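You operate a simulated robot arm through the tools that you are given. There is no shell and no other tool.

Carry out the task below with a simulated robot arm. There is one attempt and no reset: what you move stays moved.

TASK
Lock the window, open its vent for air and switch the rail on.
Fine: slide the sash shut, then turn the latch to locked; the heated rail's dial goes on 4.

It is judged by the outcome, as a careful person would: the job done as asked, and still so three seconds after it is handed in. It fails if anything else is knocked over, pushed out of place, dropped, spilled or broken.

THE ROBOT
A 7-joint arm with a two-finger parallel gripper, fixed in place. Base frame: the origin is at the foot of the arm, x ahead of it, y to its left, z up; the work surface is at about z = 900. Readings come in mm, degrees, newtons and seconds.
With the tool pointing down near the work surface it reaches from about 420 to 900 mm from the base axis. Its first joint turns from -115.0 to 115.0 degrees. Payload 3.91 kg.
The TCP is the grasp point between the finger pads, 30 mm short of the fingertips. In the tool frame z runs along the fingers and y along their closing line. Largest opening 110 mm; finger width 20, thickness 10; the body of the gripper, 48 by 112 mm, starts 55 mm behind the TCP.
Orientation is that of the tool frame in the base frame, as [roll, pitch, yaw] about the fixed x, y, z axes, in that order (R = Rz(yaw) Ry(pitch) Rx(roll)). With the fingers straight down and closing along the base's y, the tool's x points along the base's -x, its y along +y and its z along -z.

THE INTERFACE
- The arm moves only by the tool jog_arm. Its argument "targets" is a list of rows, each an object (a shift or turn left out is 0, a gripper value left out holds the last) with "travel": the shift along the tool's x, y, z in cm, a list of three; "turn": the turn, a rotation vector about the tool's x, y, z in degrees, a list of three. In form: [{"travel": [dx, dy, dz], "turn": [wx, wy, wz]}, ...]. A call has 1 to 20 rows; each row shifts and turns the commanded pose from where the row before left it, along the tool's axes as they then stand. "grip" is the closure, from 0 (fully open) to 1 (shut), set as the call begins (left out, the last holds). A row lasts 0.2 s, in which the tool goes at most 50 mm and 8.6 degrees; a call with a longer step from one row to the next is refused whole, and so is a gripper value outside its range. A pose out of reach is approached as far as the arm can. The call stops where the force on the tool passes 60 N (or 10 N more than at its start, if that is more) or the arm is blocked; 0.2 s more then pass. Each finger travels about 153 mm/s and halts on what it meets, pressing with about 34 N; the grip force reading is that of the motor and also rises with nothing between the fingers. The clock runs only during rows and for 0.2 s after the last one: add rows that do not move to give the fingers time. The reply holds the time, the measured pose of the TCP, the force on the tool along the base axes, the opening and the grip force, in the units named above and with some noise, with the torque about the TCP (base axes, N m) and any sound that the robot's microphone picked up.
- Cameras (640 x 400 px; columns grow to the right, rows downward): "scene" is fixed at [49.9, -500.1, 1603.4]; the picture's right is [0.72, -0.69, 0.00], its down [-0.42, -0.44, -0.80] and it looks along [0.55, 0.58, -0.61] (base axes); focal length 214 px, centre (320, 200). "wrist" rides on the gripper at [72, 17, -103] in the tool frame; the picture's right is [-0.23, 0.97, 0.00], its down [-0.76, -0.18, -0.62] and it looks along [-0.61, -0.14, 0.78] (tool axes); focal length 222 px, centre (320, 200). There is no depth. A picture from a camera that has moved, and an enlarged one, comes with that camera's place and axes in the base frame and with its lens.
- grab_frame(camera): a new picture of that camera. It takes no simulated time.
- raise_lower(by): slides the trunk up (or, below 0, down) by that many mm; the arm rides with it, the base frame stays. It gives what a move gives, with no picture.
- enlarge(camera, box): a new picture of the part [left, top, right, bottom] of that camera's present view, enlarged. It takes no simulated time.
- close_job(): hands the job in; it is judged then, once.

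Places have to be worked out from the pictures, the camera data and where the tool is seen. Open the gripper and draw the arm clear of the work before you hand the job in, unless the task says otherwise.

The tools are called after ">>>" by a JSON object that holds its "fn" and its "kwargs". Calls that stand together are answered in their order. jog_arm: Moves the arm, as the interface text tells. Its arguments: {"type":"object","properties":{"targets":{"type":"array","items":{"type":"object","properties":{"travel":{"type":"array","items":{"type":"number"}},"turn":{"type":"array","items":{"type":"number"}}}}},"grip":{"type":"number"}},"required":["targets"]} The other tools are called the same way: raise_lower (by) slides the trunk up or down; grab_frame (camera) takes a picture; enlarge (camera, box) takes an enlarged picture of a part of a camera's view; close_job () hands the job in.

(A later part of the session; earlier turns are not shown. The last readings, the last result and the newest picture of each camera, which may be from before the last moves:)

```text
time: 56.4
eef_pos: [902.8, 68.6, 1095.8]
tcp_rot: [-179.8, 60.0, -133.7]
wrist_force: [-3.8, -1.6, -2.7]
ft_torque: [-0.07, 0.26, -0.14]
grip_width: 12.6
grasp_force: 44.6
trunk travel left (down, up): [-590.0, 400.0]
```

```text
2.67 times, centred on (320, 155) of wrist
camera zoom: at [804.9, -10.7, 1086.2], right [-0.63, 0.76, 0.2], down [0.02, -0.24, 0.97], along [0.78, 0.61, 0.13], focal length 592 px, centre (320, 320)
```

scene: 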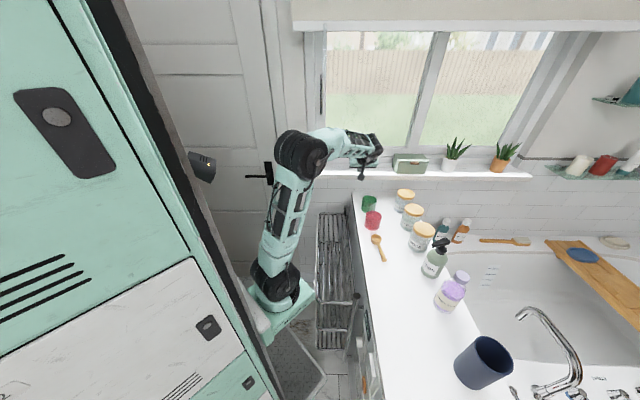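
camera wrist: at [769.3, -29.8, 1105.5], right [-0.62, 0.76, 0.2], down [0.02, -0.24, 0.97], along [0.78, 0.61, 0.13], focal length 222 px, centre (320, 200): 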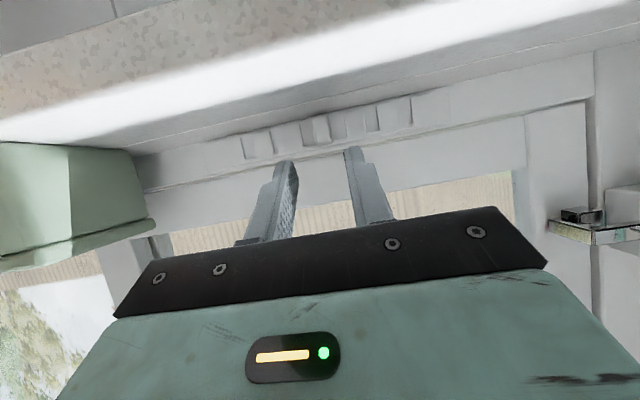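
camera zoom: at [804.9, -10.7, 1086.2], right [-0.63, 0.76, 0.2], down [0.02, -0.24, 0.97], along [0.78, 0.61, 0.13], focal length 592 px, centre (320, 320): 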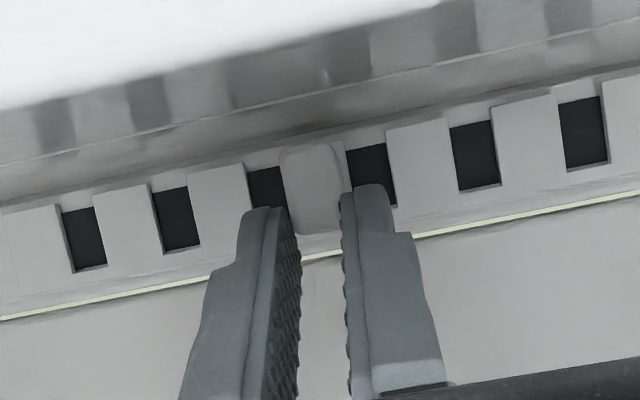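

Slots fully dark. Another 3 mm in 1 mm steps to see if the force shows the stop.

>>> {"fn": "jog_arm", "kwargs": {"targets": [{"travel": [0, -0.1, 0]}, {"travel": [0, -0.1, 0]}, {"travel": [0, -0.1, 0]}]}}

>>> {"fn": "enlarge", "kwargs": {"camera": "wrist", "box": [200, 80, 440, 230]}}

```text
time: 57.2
eef_pos: [904.9, 68.0, 1096.8]
tcp_rot: [179.9, 59.9, -133.7]
wrist_force: [-17.0, -0.7, -2.0]
ft_torque: [-0.19, 0.63, 0.12]
grip_width: 12.6
grasp_force: 44.9
trunk travel left (down, up): [-590.0, 400.0]
```

```text
2.67 times, centred on (320, 155) of wrist
camera zoom: at [805.6, -11.4, 1086.4], right [-0.63, 0.75, 0.2], down [0.02, -0.24, 0.97], along [0.78, 0.61, 0.13], focal length 592 px, centre (320, 320)
```

zoom: 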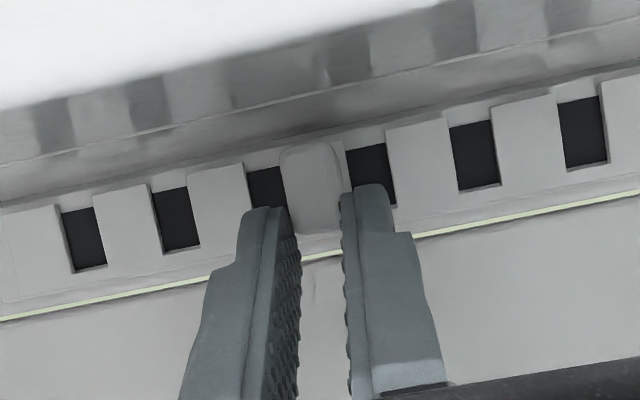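

That is the stop (12 N along the slide) with the slots fully open. I relax the push by 2.5 mm, open the fingers only a little, and look whether the slider stays.

>>> {"fn": "jog_arm", "kwargs": {"targets": [{"travel": [0, 0.15, 0]}, {"travel": [0, 0.1, 0]}]}}

>>> {"fn": "jog_arm", "kwargs": {"targets": [{}, {}, {}, {}], "grip": 0.78}}

>>> {"fn": "enlarge", "kwargs": {"camera": "wrist", "box": [200, 80, 440, 230]}}

```text
time: 57.8
eef_pos: [902.0, 69.6, 1095.9]
tcp_rot: [-180.0, 60.0, -133.8]
wrist_force: [-9.2, -0.9, -4.7]
ft_torque: [-0.19, 0.43, -0.02]
grip_width: 12.6
grasp_force: 45.3
trunk travel left (down, up): [-590.0, 400.0]
```

```text
time: 58.8
eef_pos: [902.4, 68.5, 1096.8]
tcp_rot: [179.9, 60.0, -133.8]
wrist_force: [0.4, 1.1, 0.8]
ft_torque: [0.0, 0.01, 0.01]
grip_width: 24.1
grasp_force: 0.2
trunk travel left (down, up): [-590.0, 400.0]
```

```text
2.67 times, centred on (320, 155) of wrist
camera zoom: at [805.0, -10.5, 1086.2], right [-0.62, 0.76, 0.2], down [0.02, -0.24, 0.97], along [0.78, 0.61, 0.13], focal length 592 px, centre (320, 320)
```

zoom: 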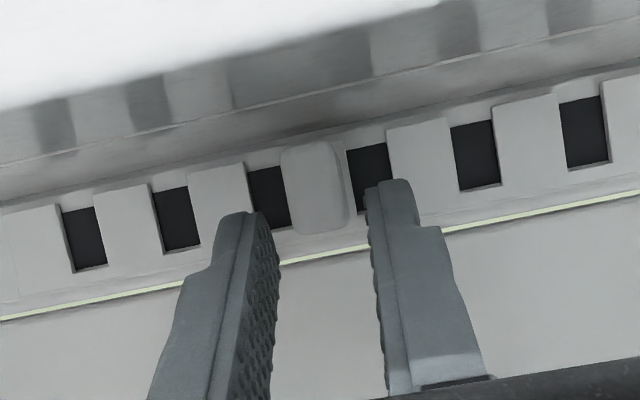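

The slider stays put with the fingers free of it. I open a bit more, wait about a second, then retreat straight back along the fingers.

>>> {"fn": "jog_arm", "kwargs": {"targets": [{}, {}, {}, {}, {}], "grip": 0.6}}

>>> {"fn": "enlarge", "kwargs": {"camera": "wrist", "box": [200, 80, 440, 230]}}

>>> {"fn": "jog_arm", "kwargs": {"targets": [{"travel": [0, 0, -1.0]}, {"travel": [0, 0, -1.5]}, {"travel": [0, 0, -2.0]}, {"travel": [0, 0, -2.5]}]}}

>>> {"fn": "enlarge", "kwargs": {"camera": "wrist", "box": [160, 60, 460, 230]}}

```text
time: 60.0
eef_pos: [902.9, 67.5, 1096.3]
tcp_rot: [-179.9, 60.1, -133.8]
wrist_force: [-0.7, -0.3, -0.8]
ft_torque: [-0.03, 0.0, 0.02]
grip_width: 44.2
grasp_force: 0.0
trunk travel left (down, up): [-590.0, 400.0]
```

```text
2.67 times, centred on (320, 155) of wrist
camera zoom: at [805.0, -10.5, 1086.2], right [-0.62, 0.76, 0.2], down [0.02, -0.24, 0.97], along [0.78, 0.61, 0.13], focal length 592 px, centre (320, 320)
```

zoom: 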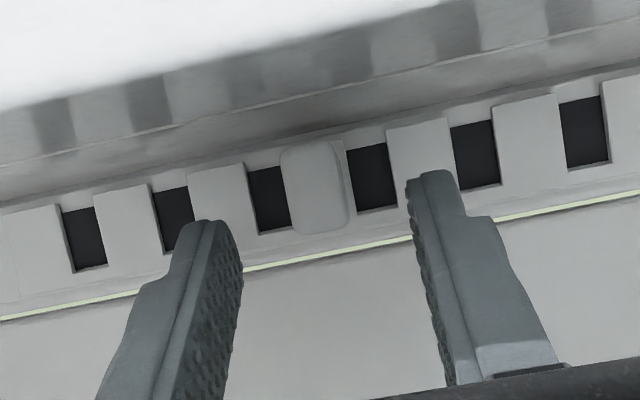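

```text
time: 61.0
eef_pos: [862.4, 23.5, 1130.5]
tcp_rot: [179.9, 60.1, -133.8]
wrist_force: [0.4, 0.6, -0.8]
ft_torque: [0.02, -0.01, 0.03]
grip_width: 44.1
grasp_force: 0.1
trunk travel left (down, up): [-590.0, 400.0]
```

```text
2.13 times, centred on (310, 145) of wrist
camera zoom: at [763.7, -55.0, 1120.7], right [-0.62, 0.76, 0.2], down [0.02, -0.24, 0.97], along [0.78, 0.61, 0.13], focal length 474 px, centre (341, 317)
```

zoom: 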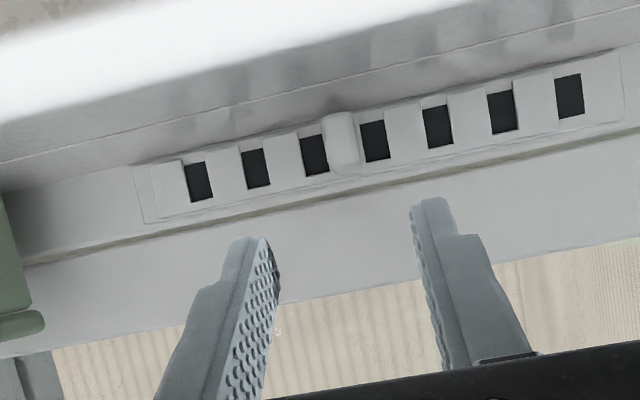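

The vent now shows all seven slots open and stays so. Window part is done; I retract further and study the rail and its dial on the counter's side.

>>> {"fn": "jog_arm", "kwargs": {"targets": [{"travel": [0, 0, -3.5]}, {"travel": [0, 0, -3.5]}, {"travel": [0, 0, -3.5]}, {"travel": [0, 0, -3.5]}]}}

>>> {"fn": "grab_frame", "kwargs": {"camera": "scene"}}

>>> {"fn": "enlarge", "kwargs": {"camera": "scene", "box": [220, 240, 330, 400]}}

>>> {"fn": "enlarge", "kwargs": {"camera": "scene", "box": [335, 290, 400, 400]}}

```text
time: 62.0
eef_pos: [776.9, -62.3, 1202.7]
tcp_rot: [-179.9, 60.0, -133.8]
wrist_force: [0.0, -0.4, -0.3]
ft_torque: [0.04, 0.02, 0.02]
grip_width: 44.1
grasp_force: 0.0
trunk travel left (down, up): [-590.0, 400.0]
```

```text
taken
```

scene: 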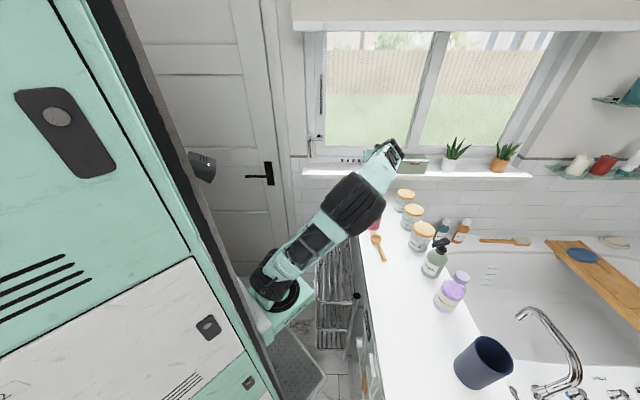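

```text
2.50 times, centred on (275, 320) of scene
camera zoom: at [49.9, -500.1, 1603.4], right [0.72, -0.69, 0.0], down [-0.42, -0.44, -0.8], along [0.55, 0.58, -0.61], focal length 536 px, centre (432, -100)
```

zoom: 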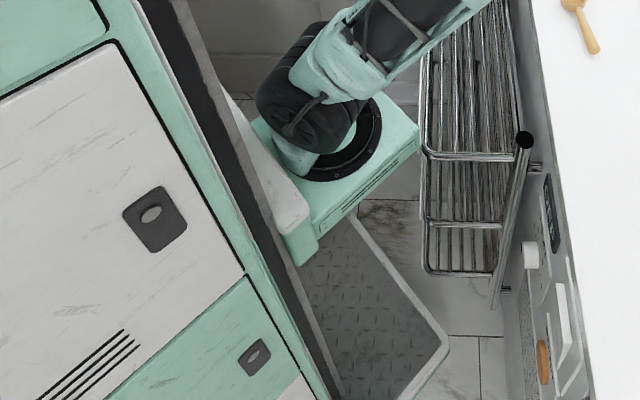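

```text
3.64 times, centred on (368, 345) of scene
camera zoom: at [49.9, -500.1, 1603.4], right [0.72, -0.69, 0.0], down [-0.42, -0.44, -0.8], along [0.55, 0.58, -0.61], focal length 780 px, centre (147, -327)
```

zoom: 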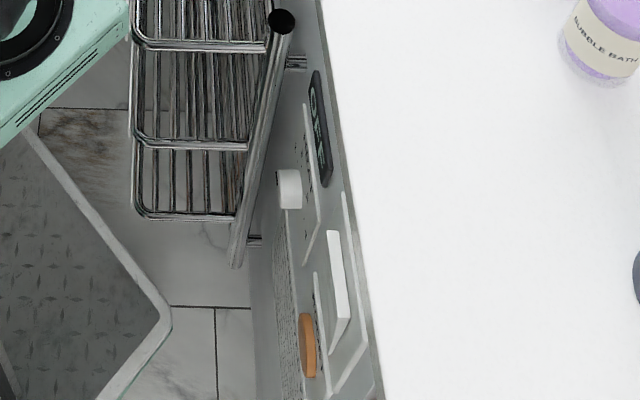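

The shoulder turret sits close to the dial, so I need care there. The enlargements are truly re-rendered, so first I zoom hard on the dial area from the scene camera.

>>> {"fn": "enlarge", "kwargs": {"camera": "scene", "box": [352, 305, 376, 335]}}

>>> {"fn": "enlarge", "kwargs": {"camera": "scene", "box": [350, 325, 374, 355]}}

>>> {"fn": "enlarge", "kwargs": {"camera": "scene", "box": [352, 345, 392, 395]}}

```text
13.33 times, centred on (364, 320) of scene
camera zoom: at [49.9, -500.1, 1603.4], right [0.72, -0.69, 0.0], down [-0.42, -0.44, -0.8], along [0.55, 0.58, -0.61], focal length 2860 px, centre (-267, -1400)
```

zoom: 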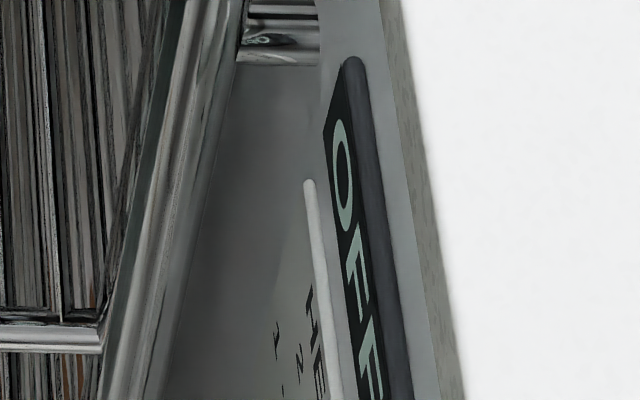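

```text
13.33 times, centred on (362, 340) of scene
camera zoom: at [49.9, -500.1, 1603.4], right [0.72, -0.69, 0.0], down [-0.42, -0.44, -0.8], along [0.55, 0.58, -0.61], focal length 2860 px, centre (-240, -1667)
```

zoom: 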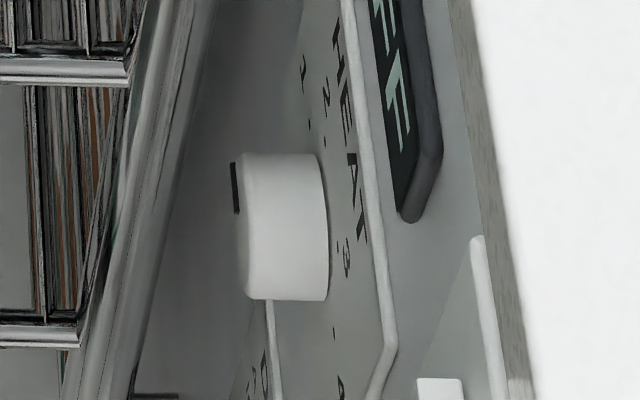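

```text
8.00 times, centred on (372, 370) of scene
camera zoom: at [49.9, -500.1, 1603.4], right [0.72, -0.69, 0.0], down [-0.42, -0.44, -0.8], along [0.55, 0.58, -0.61], focal length 1716 px, centre (-96, -1160)
```

zoom: 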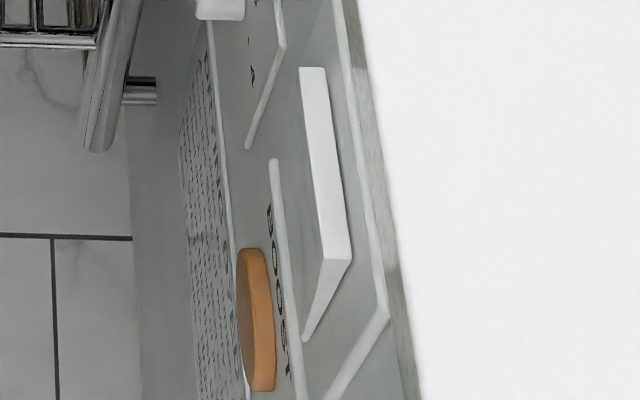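

The panel has an "OFF" display, a white knob marked HEAT with numbers, an orange BOOST button and a white rocker switch. I need a frontal look, so I bring the tool vertical, open wide (to see between the fingers) and turn it to face the panel direction, in free air.

>>> {"fn": "jog_arm", "kwargs": {"targets": [{"travel": [0, 0, -3.0], "turn": [0, 8.5, 0]}, {"turn": [0, 8.5, 0]}, {"turn": [0, 8.5, 0]}, {"turn": [0, 8.5, 0]}, {"turn": [0, 8.5, 0]}, {"turn": [0, 8.5, 0]}, {"turn": [0, 8.9, 0]}, {"turn": [0, 0, 8.5]}, {"turn": [0, 0, 8.5]}, {"turn": [0, 0, 8.5]}, {"turn": [0, 0, 8.5]}, {"turn": [0, 0, 8.5]}, {"turn": [0, 0, 8.5]}], "grip": 0}}

>>> {"fn": "grab_frame", "kwargs": {"camera": "scene"}}

```text
refused: row 7 steps farther than a row can; nothing moved
```

```text
taken
```

scene: 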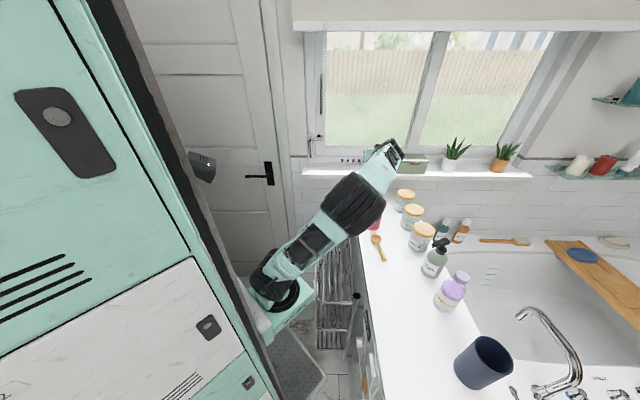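

One row exceeded the 8.6° limit; I resend with smaller turns.

>>> {"fn": "jog_arm", "kwargs": {"targets": [{"travel": [0, 0, -3.0], "turn": [0, 7.5, 0]}, {"turn": [0, 7.5, 0]}, {"turn": [0, 7.5, 0]}, {"turn": [0, 7.5, 0]}, {"turn": [0, 7.5, 0]}, {"turn": [0, 7.5, 0]}, {"turn": [0, 7.5, 0]}, {"turn": [0, 7.5, 0]}, {"turn": [0, 0, 8]}, {"turn": [0, 0, 8]}, {"turn": [0, 0, 8]}, {"turn": [0, 0, 8]}, {"turn": [0, 0, 8]}, {"turn": [0, 0, 8]}, {"turn": [0, 0, 6]}], "grip": 0}}

>>> {"fn": "grab_frame", "kwargs": {"camera": "scene"}}

```text
time: 65.2
eef_pos: [761.2, -81.9, 1218.1]
tcp_rot: [-180.0, 0.1, 172.1]
wrist_force: [-0.7, -0.4, 0.4]
ft_torque: [-0.02, -0.04, -0.02]
grip_width: 110.0
grasp_force: 0.1
trunk travel left (down, up): [-590.0, 400.0]
```

```text
taken
```

scene: 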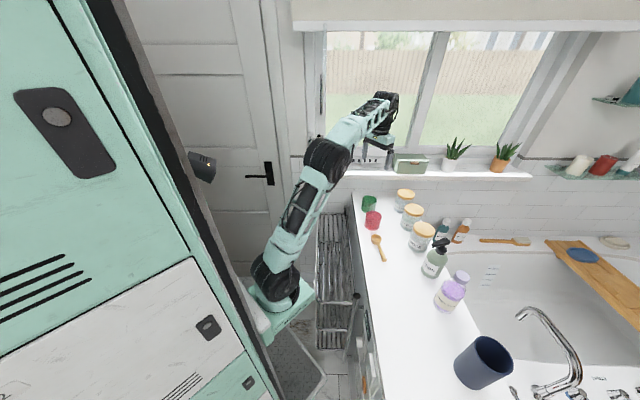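

All clear on the counter. I move the tool around over the aisle in front of the panel (towards s≈450, d≈−200) at this height, first half.

>>> {"fn": "jog_arm", "kwargs": {"targets": [{"travel": [3.5, -3.0, 0]}, {"travel": [3.5, -3.0, 0]}, {"travel": [3.5, -3.0, 0]}, {"travel": [3.5, -3.0, 0]}, {"travel": [3.5, -3.0, 0]}, {"travel": [3.5, -3.0, 0]}, {"travel": [3.5, -3.0, 0]}, {}]}}

>>> {"fn": "grab_frame", "kwargs": {"camera": "scene"}}

>>> {"fn": "grab_frame", "kwargs": {"camera": "wrist"}}

```text
time: 67.0
eef_pos: [489.3, -255.7, 1217.1]
tcp_rot: [-180.0, -0.1, 172.1]
wrist_force: [0.5, -0.3, -0.4]
ft_torque: [0.02, 0.03, -0.01]
grip_width: 109.9
grasp_force: 0.0
trunk travel left (down, up): [-590.0, 400.0]
```

```text
taken
```

scene: 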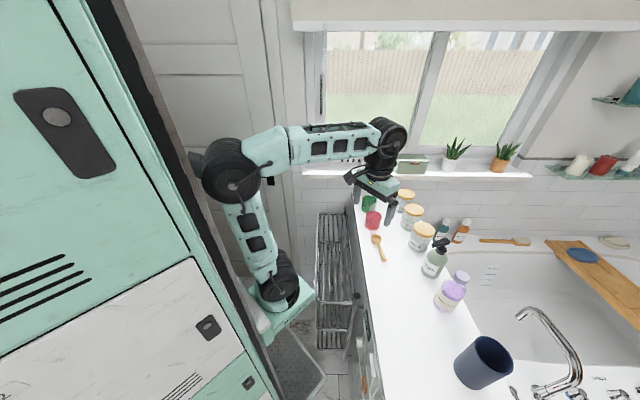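

```text
taken
camera wrist: at [419.8, -229.1, 1321.7], right [0.36, 0.93, 0.0], down [0.73, -0.28, 0.62], along [0.58, -0.22, -0.78], focal length 222 px, centre (320, 200)
```

wrist: 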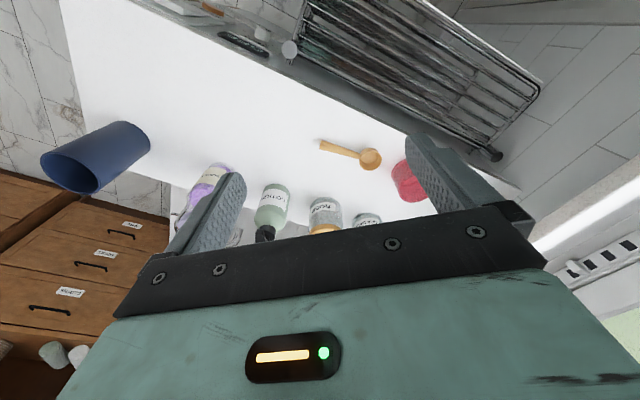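

The elbow is leaning back near the robot's column, so I want the shoulder higher than the wrist for working close in. I raise the trunk by 190 mm and lower the tool the other way.

>>> {"fn": "raise_lower", "kwargs": {"by": 190}}

>>> {"fn": "jog_arm", "kwargs": {"targets": [{"travel": [0, 0, 4]}, {"travel": [0, 0, 4]}, {"travel": [0, 0, 4]}, {"travel": [0, 0, 4]}, {"travel": [0, 0, 4]}, {"travel": [0, 0, 4]}, {}]}}

>>> {"fn": "grab_frame", "kwargs": {"camera": "scene"}}

```text
time: 69.1
eef_pos: [489.3, -256.6, 1408.0]
tcp_rot: [180.0, 0.0, 172.2]
wrist_force: [0.0, -0.5, -0.9]
ft_torque: [0.01, 0.01, -0.01]
grip_width: 110.2
grasp_force: 0.0
trunk travel left (down, up): [-780.0, 210.0]
```

```text
time: 70.7
eef_pos: [491.5, -255.5, 1169.3]
tcp_rot: [-179.9, 0.1, 172.4]
wrist_force: [0.0, -0.4, 0.1]
ft_torque: [0.04, -0.03, 0.03]
grip_width: 109.9
grasp_force: 0.1
trunk travel left (down, up): [-780.0, 210.0]
```

```text
taken
```

scene: 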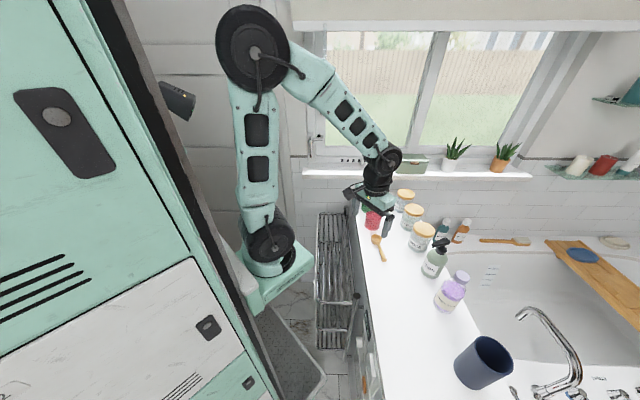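

Elbow is now up and clear. I move the tool towards the aisle (s≈440, d≈−100), then lower it part way.

>>> {"fn": "jog_arm", "kwargs": {"targets": [{"travel": [3.7, -2.55, 0]}, {"travel": [3.7, -2.55, 0]}, {"travel": [3.7, -2.55, 0]}, {"travel": [3.7, -2.55, 0]}, {"travel": [3.7, -2.55, 0]}, {"travel": [3.7, -2.55, 0]}, {"travel": [0, 0, 4]}, {"travel": [0, 0, 4]}, {"travel": [0, 0, 4]}, {}]}}

>>> {"fn": "grab_frame", "kwargs": {"camera": "scene"}}

>>> {"fn": "grab_frame", "kwargs": {"camera": "wrist"}}

```text
time: 72.9
eef_pos: [247.2, -396.5, 1053.1]
tcp_rot: [-180.0, -0.1, 172.1]
wrist_force: [-0.7, -0.7, 0.7]
ft_torque: [0.0, 0.03, 0.02]
grip_width: 110.2
grasp_force: 0.1
out of reach, approached as far as the arm can: row 8, 9
trunk travel left (down, up): [-780.0, 210.0]
```

```text
taken
```

scene: 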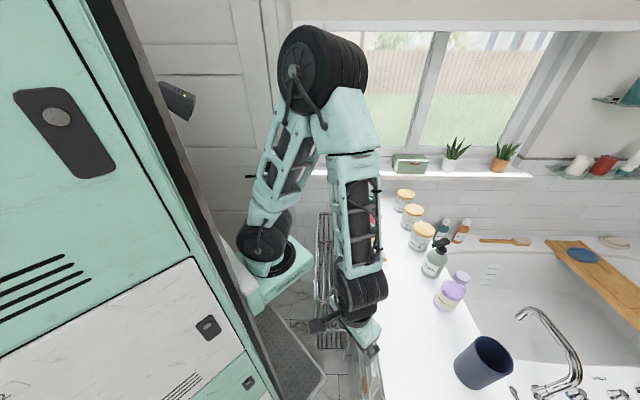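

```text
taken
camera wrist: at [178.5, -369.0, 1156.4], right [0.36, 0.93, 0.0], down [0.73, -0.28, 0.62], along [0.58, -0.22, -0.78], focal length 222 px, centre (320, 200)
```

wrist: 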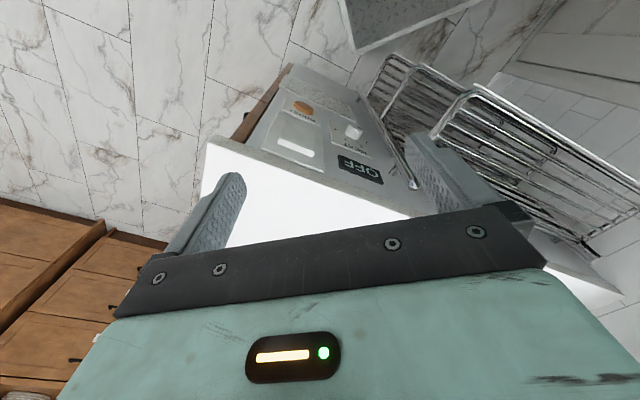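

The panel is now visible between the fingers. I enlarge it to read the markings.

>>> {"fn": "enlarge", "kwargs": {"camera": "wrist", "box": [230, 60, 420, 200]}}

>>> {"fn": "enlarge", "kwargs": {"camera": "wrist", "box": [310, 90, 400, 190]}}

>>> {"fn": "enlarge", "kwargs": {"camera": "wrist", "box": [260, 60, 350, 180]}}

```text
2.86 times, centred on (325, 130) of wrist
camera zoom: at [178.5, -369.0, 1156.4], right [0.36, 0.93, 0.0], down [0.73, -0.28, 0.62], along [0.58, -0.22, -0.78], focal length 635 px, centre (306, 400)
```

zoom: 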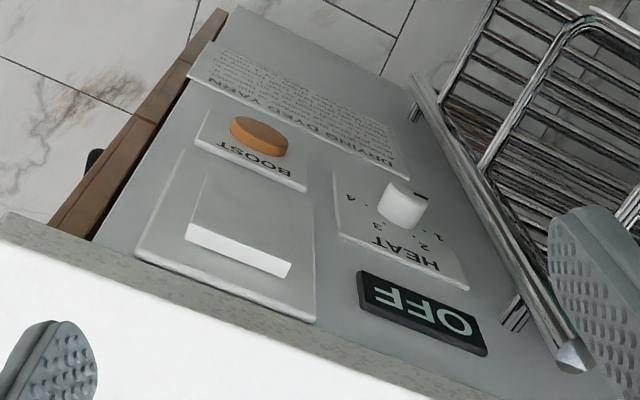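

```text
4.00 times, centred on (355, 140) of wrist
camera zoom: at [178.5, -369.0, 1156.4], right [0.36, 0.93, 0.0], down [0.73, -0.28, 0.62], along [0.58, -0.22, -0.78], focal length 888 px, centre (180, 440)
```

zoom: 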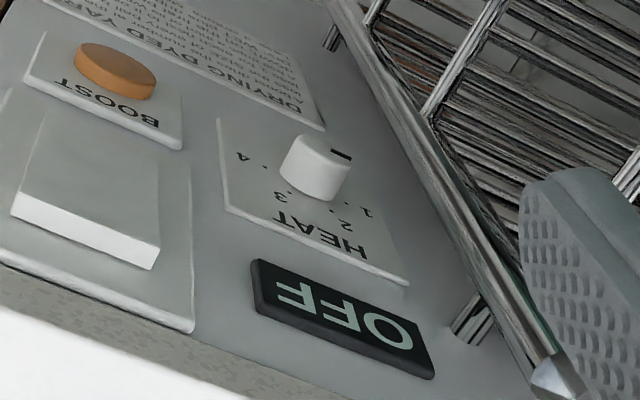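

```text
3.33 times, centred on (305, 120) of wrist
camera zoom: at [178.5, -369.0, 1156.4], right [0.36, 0.93, 0.0], down [0.73, -0.28, 0.62], along [0.58, -0.22, -0.78], focal length 740 px, centre (370, 467)
```

zoom: 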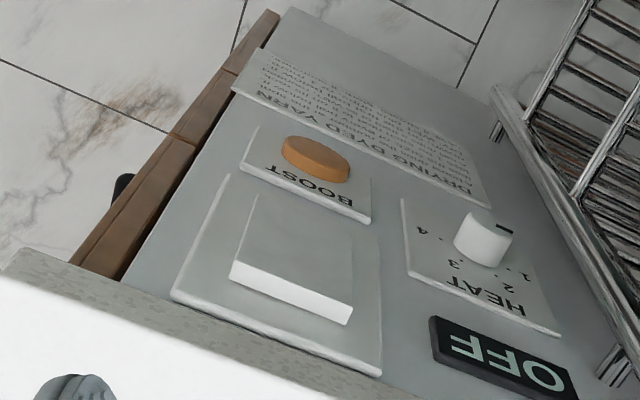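

I can read it: a HEAT dial with marks 1–4 on an arc, display "OFF", an orange BOOST button and a big unlabelled rocker. I zoom closer on the dial to see its pointer and the scale.

>>> {"fn": "enlarge", "kwargs": {"camera": "wrist", "box": [328, 110, 378, 160]}}

>>> {"fn": "enlarge", "kwargs": {"camera": "wrist", "box": [265, 80, 345, 180]}}

>>> {"fn": "enlarge", "kwargs": {"camera": "scene", "box": [354, 333, 368, 350]}}

```text
8.00 times, centred on (353, 135) of wrist
camera zoom: at [178.5, -369.0, 1156.4], right [0.36, 0.93, 0.0], down [0.73, -0.28, 0.62], along [0.58, -0.22, -0.78], focal length 1777 px, centre (56, 720)
```

zoom: 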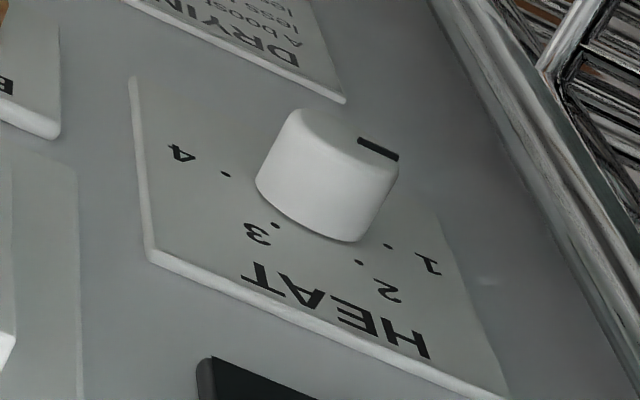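

```text
4.00 times, centred on (305, 130) of wrist
camera zoom: at [178.5, -369.0, 1156.4], right [0.36, 0.93, 0.0], down [0.73, -0.28, 0.62], along [0.58, -0.22, -0.78], focal length 888 px, centre (380, 480)
```

zoom: 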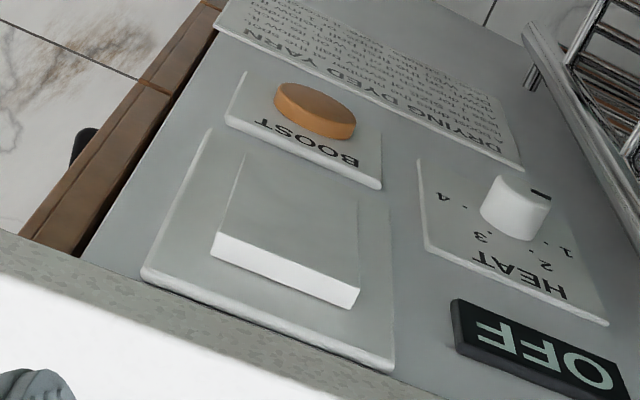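

```text
16.00 times, centred on (361, 342) of scene
camera zoom: at [49.9, -500.1, 1603.4], right [0.72, -0.69, 0.0], down [-0.42, -0.44, -0.8], along [0.55, 0.58, -0.61], focal length 3432 px, centre (-336, -2064)
```

zoom: 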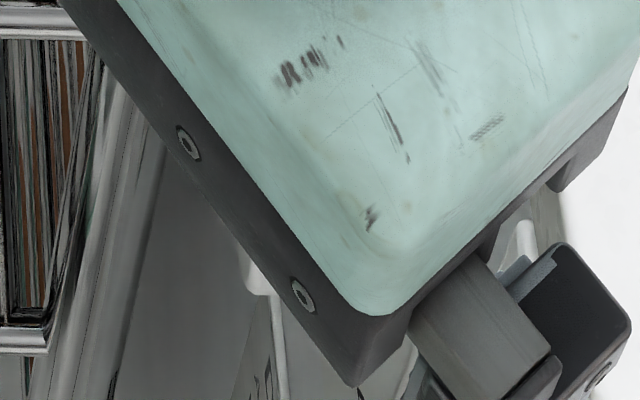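

The dots sit at 9 o'clock (1), ~11 (2), ~1 (3) and 3 o'clock (4); the pointer is at about 9 o'clock. I zoom on the notice and rocker for markings that matter.

>>> {"fn": "enlarge", "kwargs": {"camera": "wrist", "box": [285, 68, 335, 108]}}

>>> {"fn": "enlarge", "kwargs": {"camera": "wrist", "box": [325, 85, 375, 125]}}

>>> {"fn": "enlarge", "kwargs": {"camera": "wrist", "box": [265, 120, 335, 180]}}

```text
10.00 times, centred on (310, 88) of wrist
camera zoom: at [178.5, -369.0, 1156.4], right [0.36, 0.93, 0.0], down [0.73, -0.28, 0.62], along [0.58, -0.22, -0.78], focal length 2221 px, centre (420, 1320)
```

zoom: 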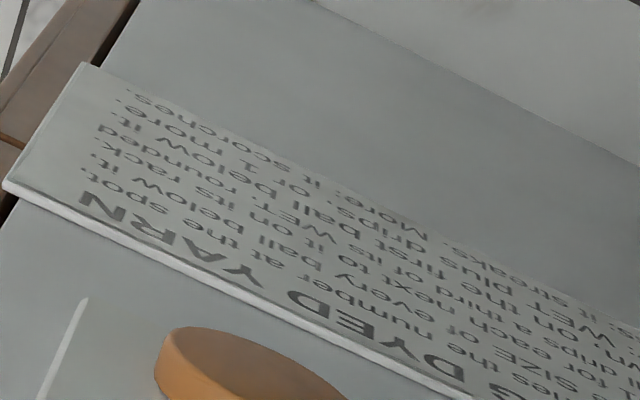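

```text
10.00 times, centred on (350, 105) of wrist
camera zoom: at [178.5, -369.0, 1156.4], right [0.36, 0.93, 0.0], down [0.73, -0.28, 0.62], along [0.58, -0.22, -0.78], focal length 2221 px, centre (20, 1150)
```

zoom: 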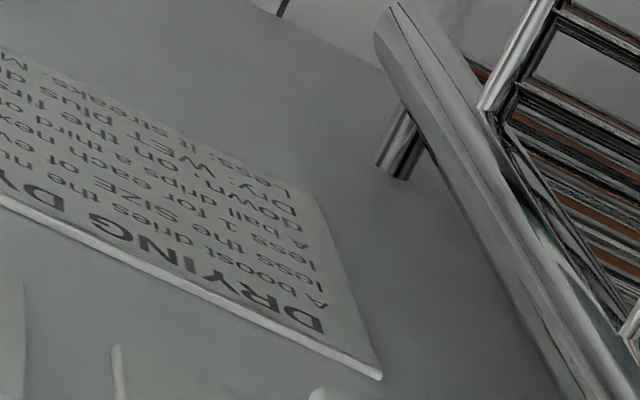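

```text
6.67 times, centred on (300, 150) of wrist
camera zoom: at [178.5, -369.0, 1156.4], right [0.36, 0.93, 0.0], down [0.73, -0.28, 0.62], along [0.58, -0.22, -0.78], focal length 1481 px, centre (453, 533)
```

zoom: 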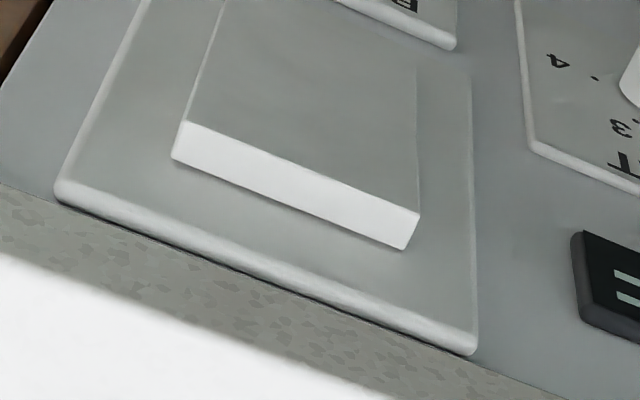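

The notice is unrelated text; the rail's display reads OFF with the dial at 1. I'll turn the dial to 4 first and see what the display does. I rotate the tool to face the panel squarely and tilt it 30° towards it, still above the aisle.

>>> {"fn": "jog_arm", "kwargs": {"targets": [{"turn": [0, 0, 7.2]}, {"turn": [0, 0, 7.2]}, {"turn": [0, 0, 7.2]}, {"turn": [0, 0, 7.2]}, {"turn": [0, 0, 7.2]}, {"turn": [0, -7.5, 0]}, {"turn": [0, -7.5, 0]}, {"turn": [0, -7.5, 0]}, {"turn": [0, -7.5, 0]}, {}]}}

>>> {"fn": "grab_frame", "kwargs": {"camera": "scene"}}

>>> {"fn": "grab_frame", "kwargs": {"camera": "wrist"}}

```text
time: 75.1
eef_pos: [245.6, -466.1, 1062.2]
tcp_rot: [179.9, 30.0, 136.2]
wrist_force: [-0.3, 0.3, -0.4]
ft_torque: [0.01, 0.01, 0.02]
grip_width: 109.6
grasp_force: 0.1
out of reach, approached as far as the arm can: row 6, 7, 8, 9
trunk travel left (down, up): [-780.0, 210.0]
```

```text
taken
```

scene: 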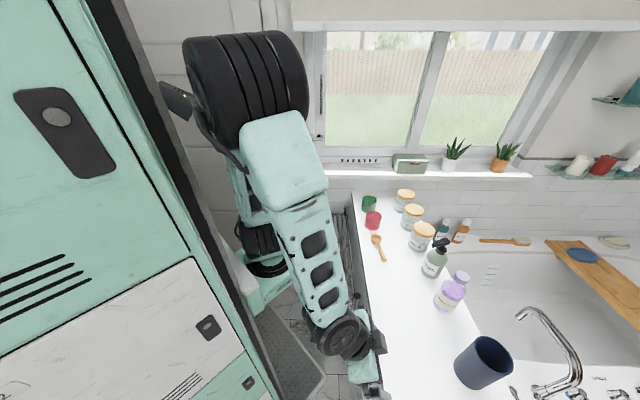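

```text
taken
camera wrist: at [175.4, -374.8, 1118.2], right [0.82, 0.57, 0.12], down [0.13, -0.37, 0.92], along [0.56, -0.74, -0.37], focal length 222 px, centre (320, 200)
```

wrist: 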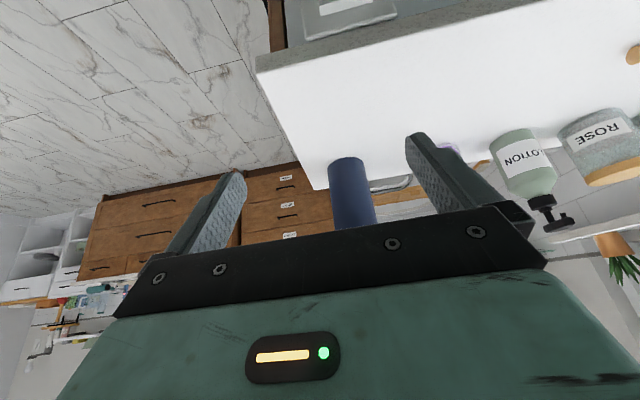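

The arm was too folded at that height (the tool drifted to s≈500, d≈−167). I lower the tool so the wrist gets below the shoulder, where there is more room.

>>> {"fn": "jog_arm", "kwargs": {"targets": [{"travel": [2.0, 0, 3.46]}, {"travel": [2.0, 0, 3.46]}]}}

>>> {"fn": "grab_frame", "kwargs": {"camera": "scene"}}

```text
time: 75.7
eef_pos: [242.2, -469.5, 983.8]
tcp_rot: [-179.8, 30.2, 136.3]
wrist_force: [-1.6, 0.4, 0.4]
ft_torque: [-0.03, 0.01, 0.01]
grip_width: 109.7
grasp_force: 0.0
out of reach, approached as far as the arm can: row 1
trunk travel left (down, up): [-780.0, 210.0]
```

```text
taken
```

scene: 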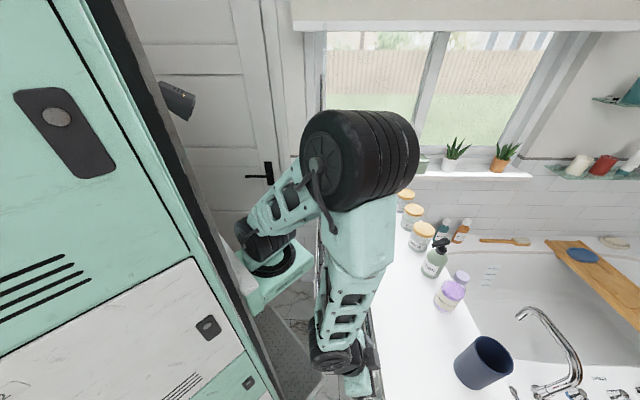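

The elbow swung up and outward, over open space, which is the configuration I want. I continue down and slightly back from the panel, in small steps.

>>> {"fn": "jog_arm", "kwargs": {"targets": [{"travel": [2.2, 0, 1.1]}, {"travel": [2.2, 0, 1.1]}, {"travel": [2.2, 0, 1.1]}]}}

>>> {"fn": "grab_frame", "kwargs": {"camera": "scene"}}

>>> {"fn": "grab_frame", "kwargs": {"camera": "wrist"}}

```text
time: 76.5
eef_pos: [215.3, -441.7, 922.9]
tcp_rot: [-179.8, 30.0, 136.4]
wrist_force: [0.1, 0.5, 0.4]
ft_torque: [-0.02, 0.02, -0.01]
grip_width: 109.8
grasp_force: 0.1
trunk travel left (down, up): [-780.0, 210.0]
```

```text
taken
```

scene: 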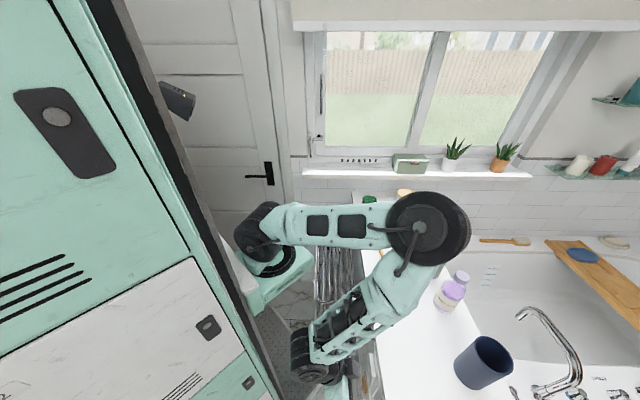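

```text
taken
camera wrist: at [144.7, -350.6, 977.5], right [0.82, 0.57, 0.11], down [0.13, -0.37, 0.92], along [0.56, -0.74, -0.37], focal length 222 px, centre (320, 200)
```

wrist: 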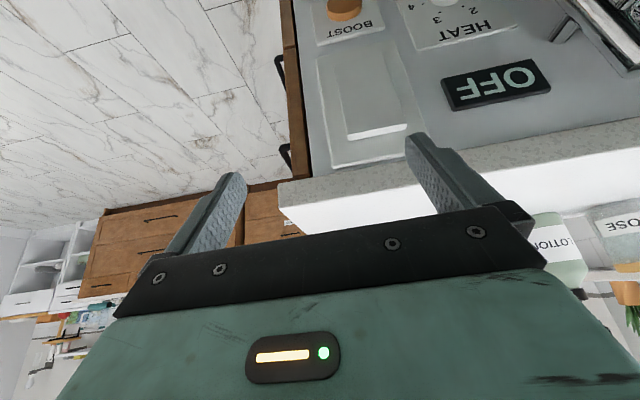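

Good view: HEAT dial, OFF display, rocker and BOOST. The elbow is high above the counter. I go down 120 mm more in front of the panel, then will shift along it towards the dial.

>>> {"fn": "jog_arm", "kwargs": {"targets": [{"travel": [2.0, 0, 3.46]}, {"travel": [2.0, 0, 3.46]}, {"travel": [2.0, 0, 3.46]}, {}]}}

>>> {"fn": "grab_frame", "kwargs": {"camera": "scene"}}

>>> {"fn": "grab_frame", "kwargs": {"camera": "wrist"}}

```text
time: 77.5
eef_pos: [214.5, -442.8, 803.2]
tcp_rot: [180.0, 30.1, 136.2]
wrist_force: [-0.5, -0.3, 0.2]
ft_torque: [-0.02, -0.01, -0.02]
grip_width: 110.1
grasp_force: 0.1
trunk travel left (down, up): [-780.0, 210.0]
```

```text
taken
```

scene: 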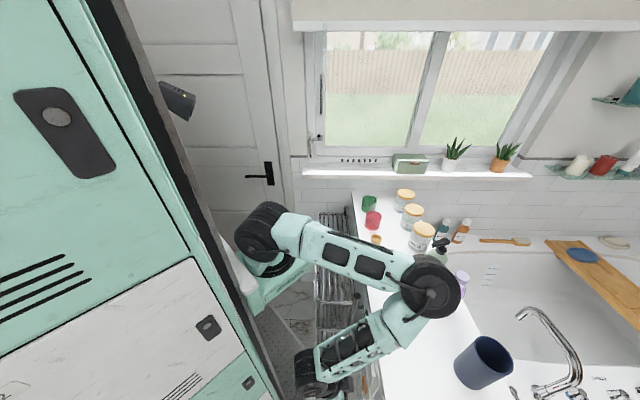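

```text
taken
camera wrist: at [144.5, -350.7, 857.3], right [0.82, 0.57, 0.11], down [0.13, -0.37, 0.92], along [0.56, -0.74, -0.37], focal length 222 px, centre (320, 200)
```

wrist: 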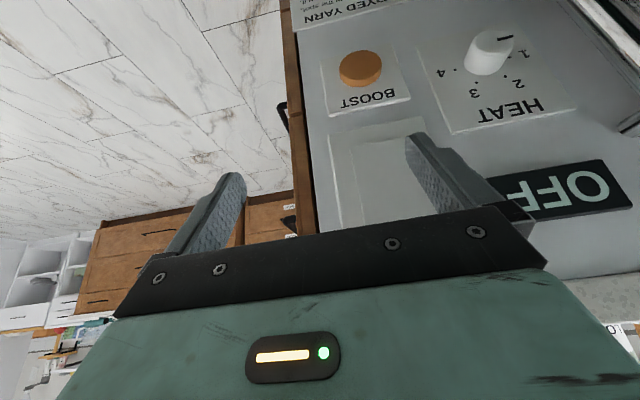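

Clear frontal view now. I zoom onto the dial to read the pointer precisely.

>>> {"fn": "enlarge", "kwargs": {"camera": "wrist", "box": [430, 10, 590, 140]}}

>>> {"fn": "enlarge", "kwargs": {"camera": "wrist", "box": [310, 20, 450, 230]}}

```text
3.08 times, centred on (510, 75) of wrist
camera zoom: at [144.5, -350.7, 857.3], right [0.82, 0.57, 0.11], down [0.13, -0.37, 0.92], along [0.56, -0.74, -0.37], focal length 684 px, centre (-265, 585)
```

zoom: 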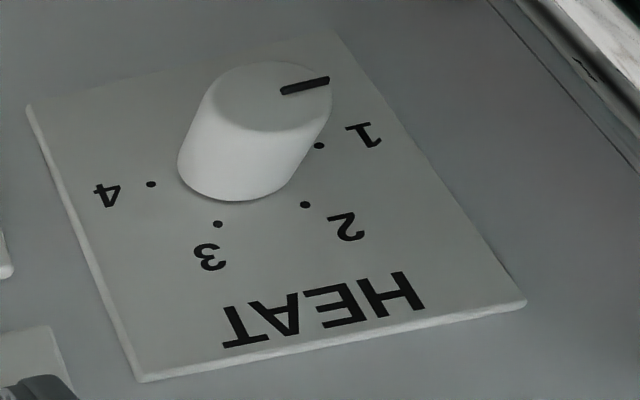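

```text
1.90 times, centred on (380, 125) of wrist
camera zoom: at [144.5, -350.7, 857.3], right [0.82, 0.57, 0.11], down [0.13, -0.37, 0.92], along [0.56, -0.74, -0.37], focal length 423 px, centre (206, 343)
```

zoom: 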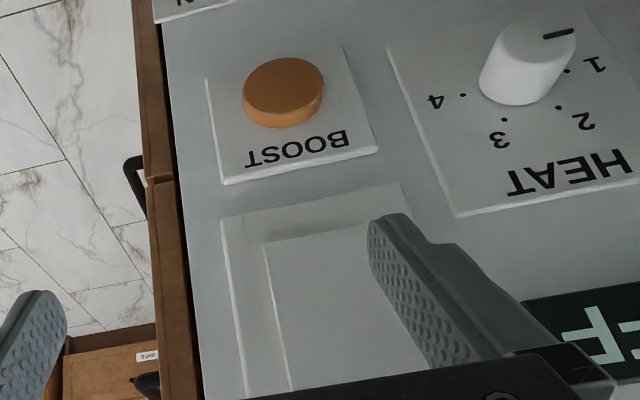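

The pointer is exactly on 1; 4 is 180° clockwise at 3 o'clock. From three views the knob axis is at about d≈5, z≈656, knob face s≈524, plate s≈547, diameter ≈38 mm. I lower the trunk 100 mm (arm rides along, free aisle) to get a better working posture.

>>> {"fn": "raise_lower", "kwargs": {"by": -90}}

>>> {"fn": "jog_arm", "kwargs": {"targets": [{"turn": [0, -7.5, 0]}, {"turn": [0, -7.5, 0]}, {}], "grip": 0.4}}

>>> {"fn": "grab_frame", "kwargs": {"camera": "scene"}}

>>> {"fn": "grab_frame", "kwargs": {"camera": "wrist"}}

```text
time: 78.8
eef_pos: [214.8, -441.5, 713.3]
tcp_rot: [-180.0, 30.0, 136.2]
wrist_force: [-0.6, -0.7, 0.0]
ft_torque: [0.0, -0.02, -0.01]
grip_width: 110.1
grasp_force: 0.1
trunk travel left (down, up): [-690.0, 300.0]
```

```text
time: 79.5
eef_pos: [214.3, -442.2, 713.8]
tcp_rot: [-180.0, 45.1, 136.2]
wrist_force: [0.7, -0.2, 0.2]
ft_torque: [0.0, 0.03, -0.02]
grip_width: 65.9
grasp_force: 0.1
trunk travel left (down, up): [-690.0, 300.0]
```

```text
taken
```

scene: 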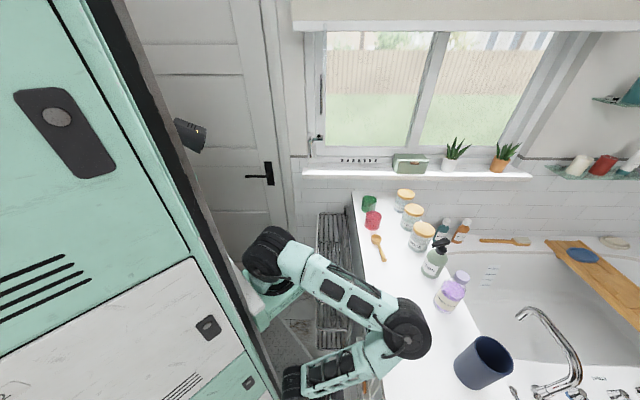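

```text
taken
camera wrist: at [137.5, -344.0, 735.6], right [0.79, 0.59, 0.16], down [-0.05, -0.2, 0.98], along [0.61, -0.78, -0.12], focal length 222 px, centre (320, 200)
```

wrist: 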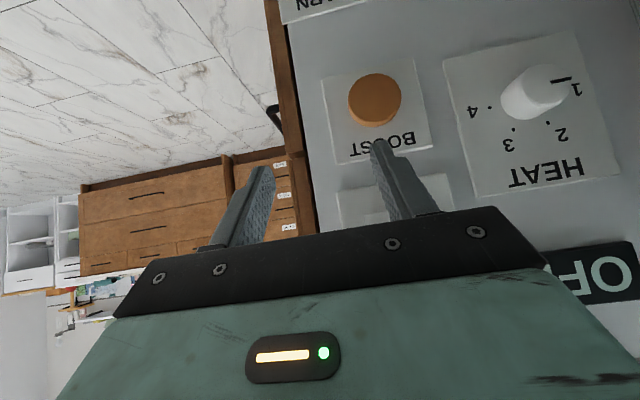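

Tool at 45°, fingers open 66 mm. I zoom on the dial from here to refine its position before moving in.

>>> {"fn": "enlarge", "kwargs": {"camera": "wrist", "box": [440, 30, 620, 190]}}

```text
2.50 times, centred on (530, 110) of wrist
camera zoom: at [137.5, -344.0, 735.6], right [0.79, 0.59, 0.16], down [-0.05, -0.2, 0.98], along [0.61, -0.78, -0.12], focal length 555 px, centre (-205, 425)
```

zoom: 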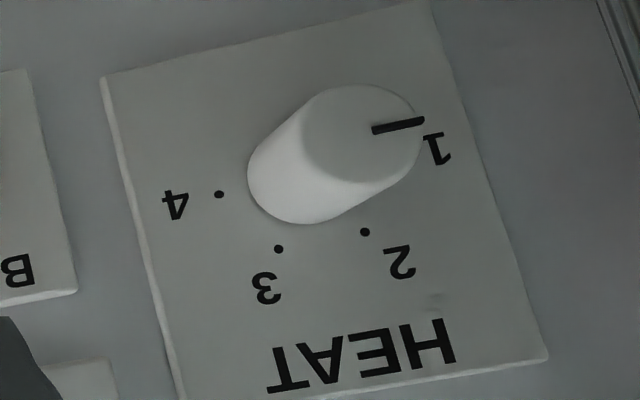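

Refined: knob face at s≈524, plate s≈546, axis d≈7, z≈655, radius ≈18.5. I move 20 mm nearer and then along the panel to d≈7, with the fingertips still above and in front of the knob.

>>> {"fn": "jog_arm", "kwargs": {"targets": [{"travel": [-1.41, 0, 1.41]}, {"travel": [0, 3.5, 0]}, {"travel": [0, 3.5, 0]}, {"travel": [0, 3.5, 0]}, {"travel": [0, 3.5, 0]}, {}]}}

>>> {"fn": "grab_frame", "kwargs": {"camera": "scene"}}

>>> {"fn": "grab_frame", "kwargs": {"camera": "wrist"}}

```text
time: 81.0
eef_pos: [325.8, -355.2, 714.2]
tcp_rot: [180.0, 45.0, 136.2]
wrist_force: [-0.3, 0.1, -0.7]
ft_torque: [0.0, 0.04, 0.01]
grip_width: 65.9
grasp_force: 0.1
trunk travel left (down, up): [-690.0, 300.0]
```

```text
taken
```

scene: 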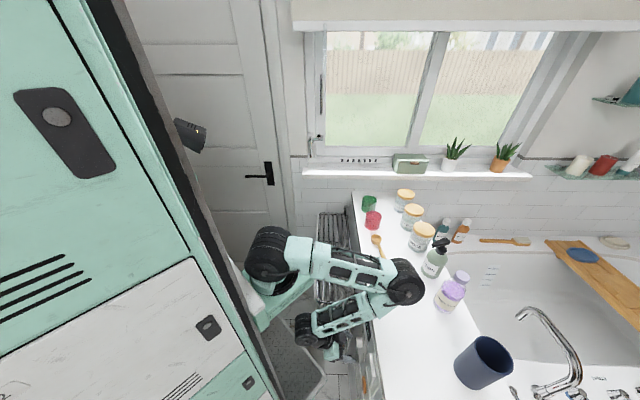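

```text
taken
camera wrist: at [249.3, -256.0, 736.5], right [0.79, 0.59, 0.16], down [-0.05, -0.2, 0.98], along [0.61, -0.78, -0.12], focal length 222 px, centre (320, 200)
```

wrist: 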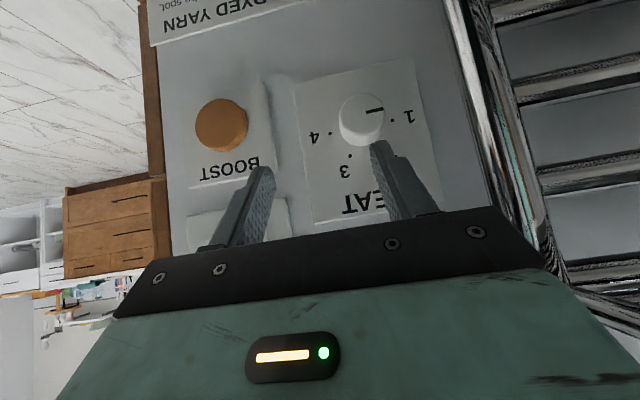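

Everything is clear; fingers now need 38 mm more along the panel. I do that and look again before going in.

>>> {"fn": "jog_arm", "kwargs": {"targets": [{"travel": [0, 1.9, 0]}, {"travel": [0, 1.9, 0]}, {}]}}

>>> {"fn": "grab_frame", "kwargs": {"camera": "wrist"}}

>>> {"fn": "enlarge", "kwargs": {"camera": "scene", "box": [280, 260, 420, 400]}}

```text
time: 81.8
eef_pos: [331.7, -351.0, 719.3]
tcp_rot: [179.5, 44.9, 136.0]
wrist_force: [0.0, -1.1, 0.3]
ft_torque: [0.01, -0.02, -0.02]
grip_width: 65.9
grasp_force: 0.0
out of reach, approached as far as the arm can: row 1, 2
trunk travel left (down, up): [-690.0, 300.0]
```

```text
taken
camera wrist: at [253.5, -252.7, 742.9], right [0.79, 0.59, 0.17], down [-0.05, -0.2, 0.98], along [0.61, -0.78, -0.13], focal length 222 px, centre (320, 200)
```

wrist: 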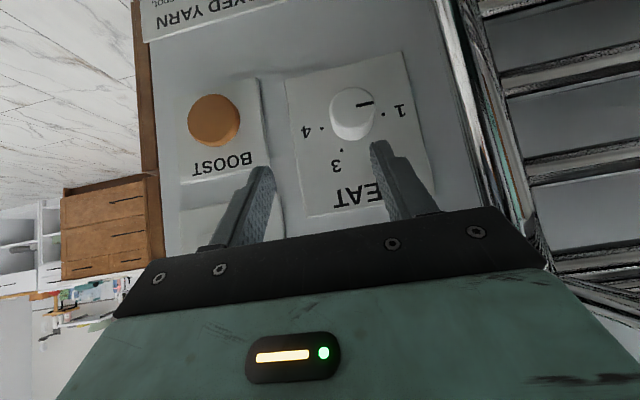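

```text
2.86 times, centred on (350, 330) of scene
camera zoom: at [49.9, -500.1, 1603.4], right [0.72, -0.69, 0.0], down [-0.42, -0.44, -0.8], along [0.55, 0.58, -0.61], focal length 613 px, centre (234, -171)
```

zoom: 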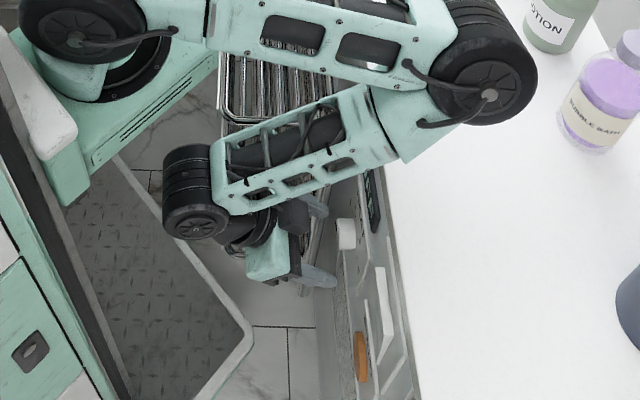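

The arm hit a joint limit (shoulder pitched too far down), so I lift the tool 60 mm and lower the trunk by 90 mm to gain posture, keeping clear in front of the panel.

>>> {"fn": "jog_arm", "kwargs": {"targets": [{"travel": [-2.12, 0, -2.12]}, {"travel": [-2.12, 0, -2.12]}, {}]}}

>>> {"fn": "raise_lower", "kwargs": {"by": -90}}

>>> {"fn": "jog_arm", "kwargs": {"targets": [{"travel": [-0.7, 1.0, -0.7]}, {"travel": [-0.7, 1.0, -0.7]}, {"travel": [-0.7, 1.0, -0.7]}, {}]}}

>>> {"fn": "grab_frame", "kwargs": {"camera": "wrist"}}

>>> {"fn": "enlarge", "kwargs": {"camera": "scene", "box": [260, 240, 430, 400]}}

```text
time: 82.5
eef_pos: [331.6, -379.0, 735.4]
tcp_rot: [-180.0, 45.1, 136.1]
wrist_force: [0.3, 0.3, 0.6]
ft_torque: [0.04, 0.02, -0.01]
grip_width: 65.9
grasp_force: 0.0
out of reach, approached as far as the arm can: row 1, 2
trunk travel left (down, up): [-690.0, 300.0]
```

```text
time: 83.8
eef_pos: [329.6, -384.5, 673.0]
tcp_rot: [-179.2, 47.6, 136.6]
wrist_force: [-12.0, -18.2, -0.4]
ft_torque: [-0.33, 0.21, -0.61]
grip_width: 55.3
grasp_force: 0.1
trunk travel left (down, up): [-600.0, 390.0]
```

```text
time: 84.8
eef_pos: [334.0, -375.0, 652.8]
tcp_rot: [179.6, 44.1, 135.9]
wrist_force: [-25.4, -37.8, -34.1]
ft_torque: [-0.58, 1.5, -1.09]
grip_width: 44.0
grasp_force: 0.2
out of reach, approached as far as the arm can: row 1, 2, 3
trunk travel left (down, up): [-600.0, 390.0]
```

```text
taken
camera wrist: at [257.4, -277.6, 677.1], right [0.79, 0.59, 0.16], down [-0.05, -0.21, 0.98], along [0.61, -0.78, -0.14], focal length 222 px, centre (320, 200)
```

wrist: 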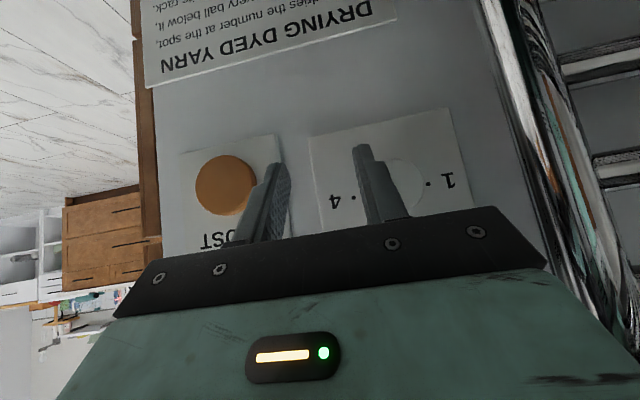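

```text
2.50 times, centred on (345, 320) of scene
camera zoom: at [49.9, -500.1, 1603.4], right [0.72, -0.69, 0.0], down [-0.42, -0.44, -0.8], along [0.55, 0.58, -0.61], focal length 536 px, centre (258, -100)
```

zoom: 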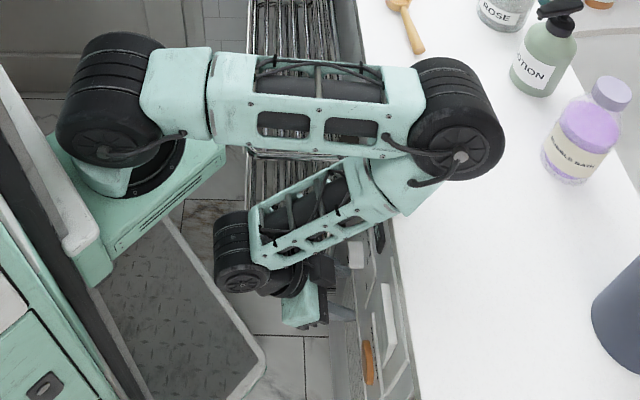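

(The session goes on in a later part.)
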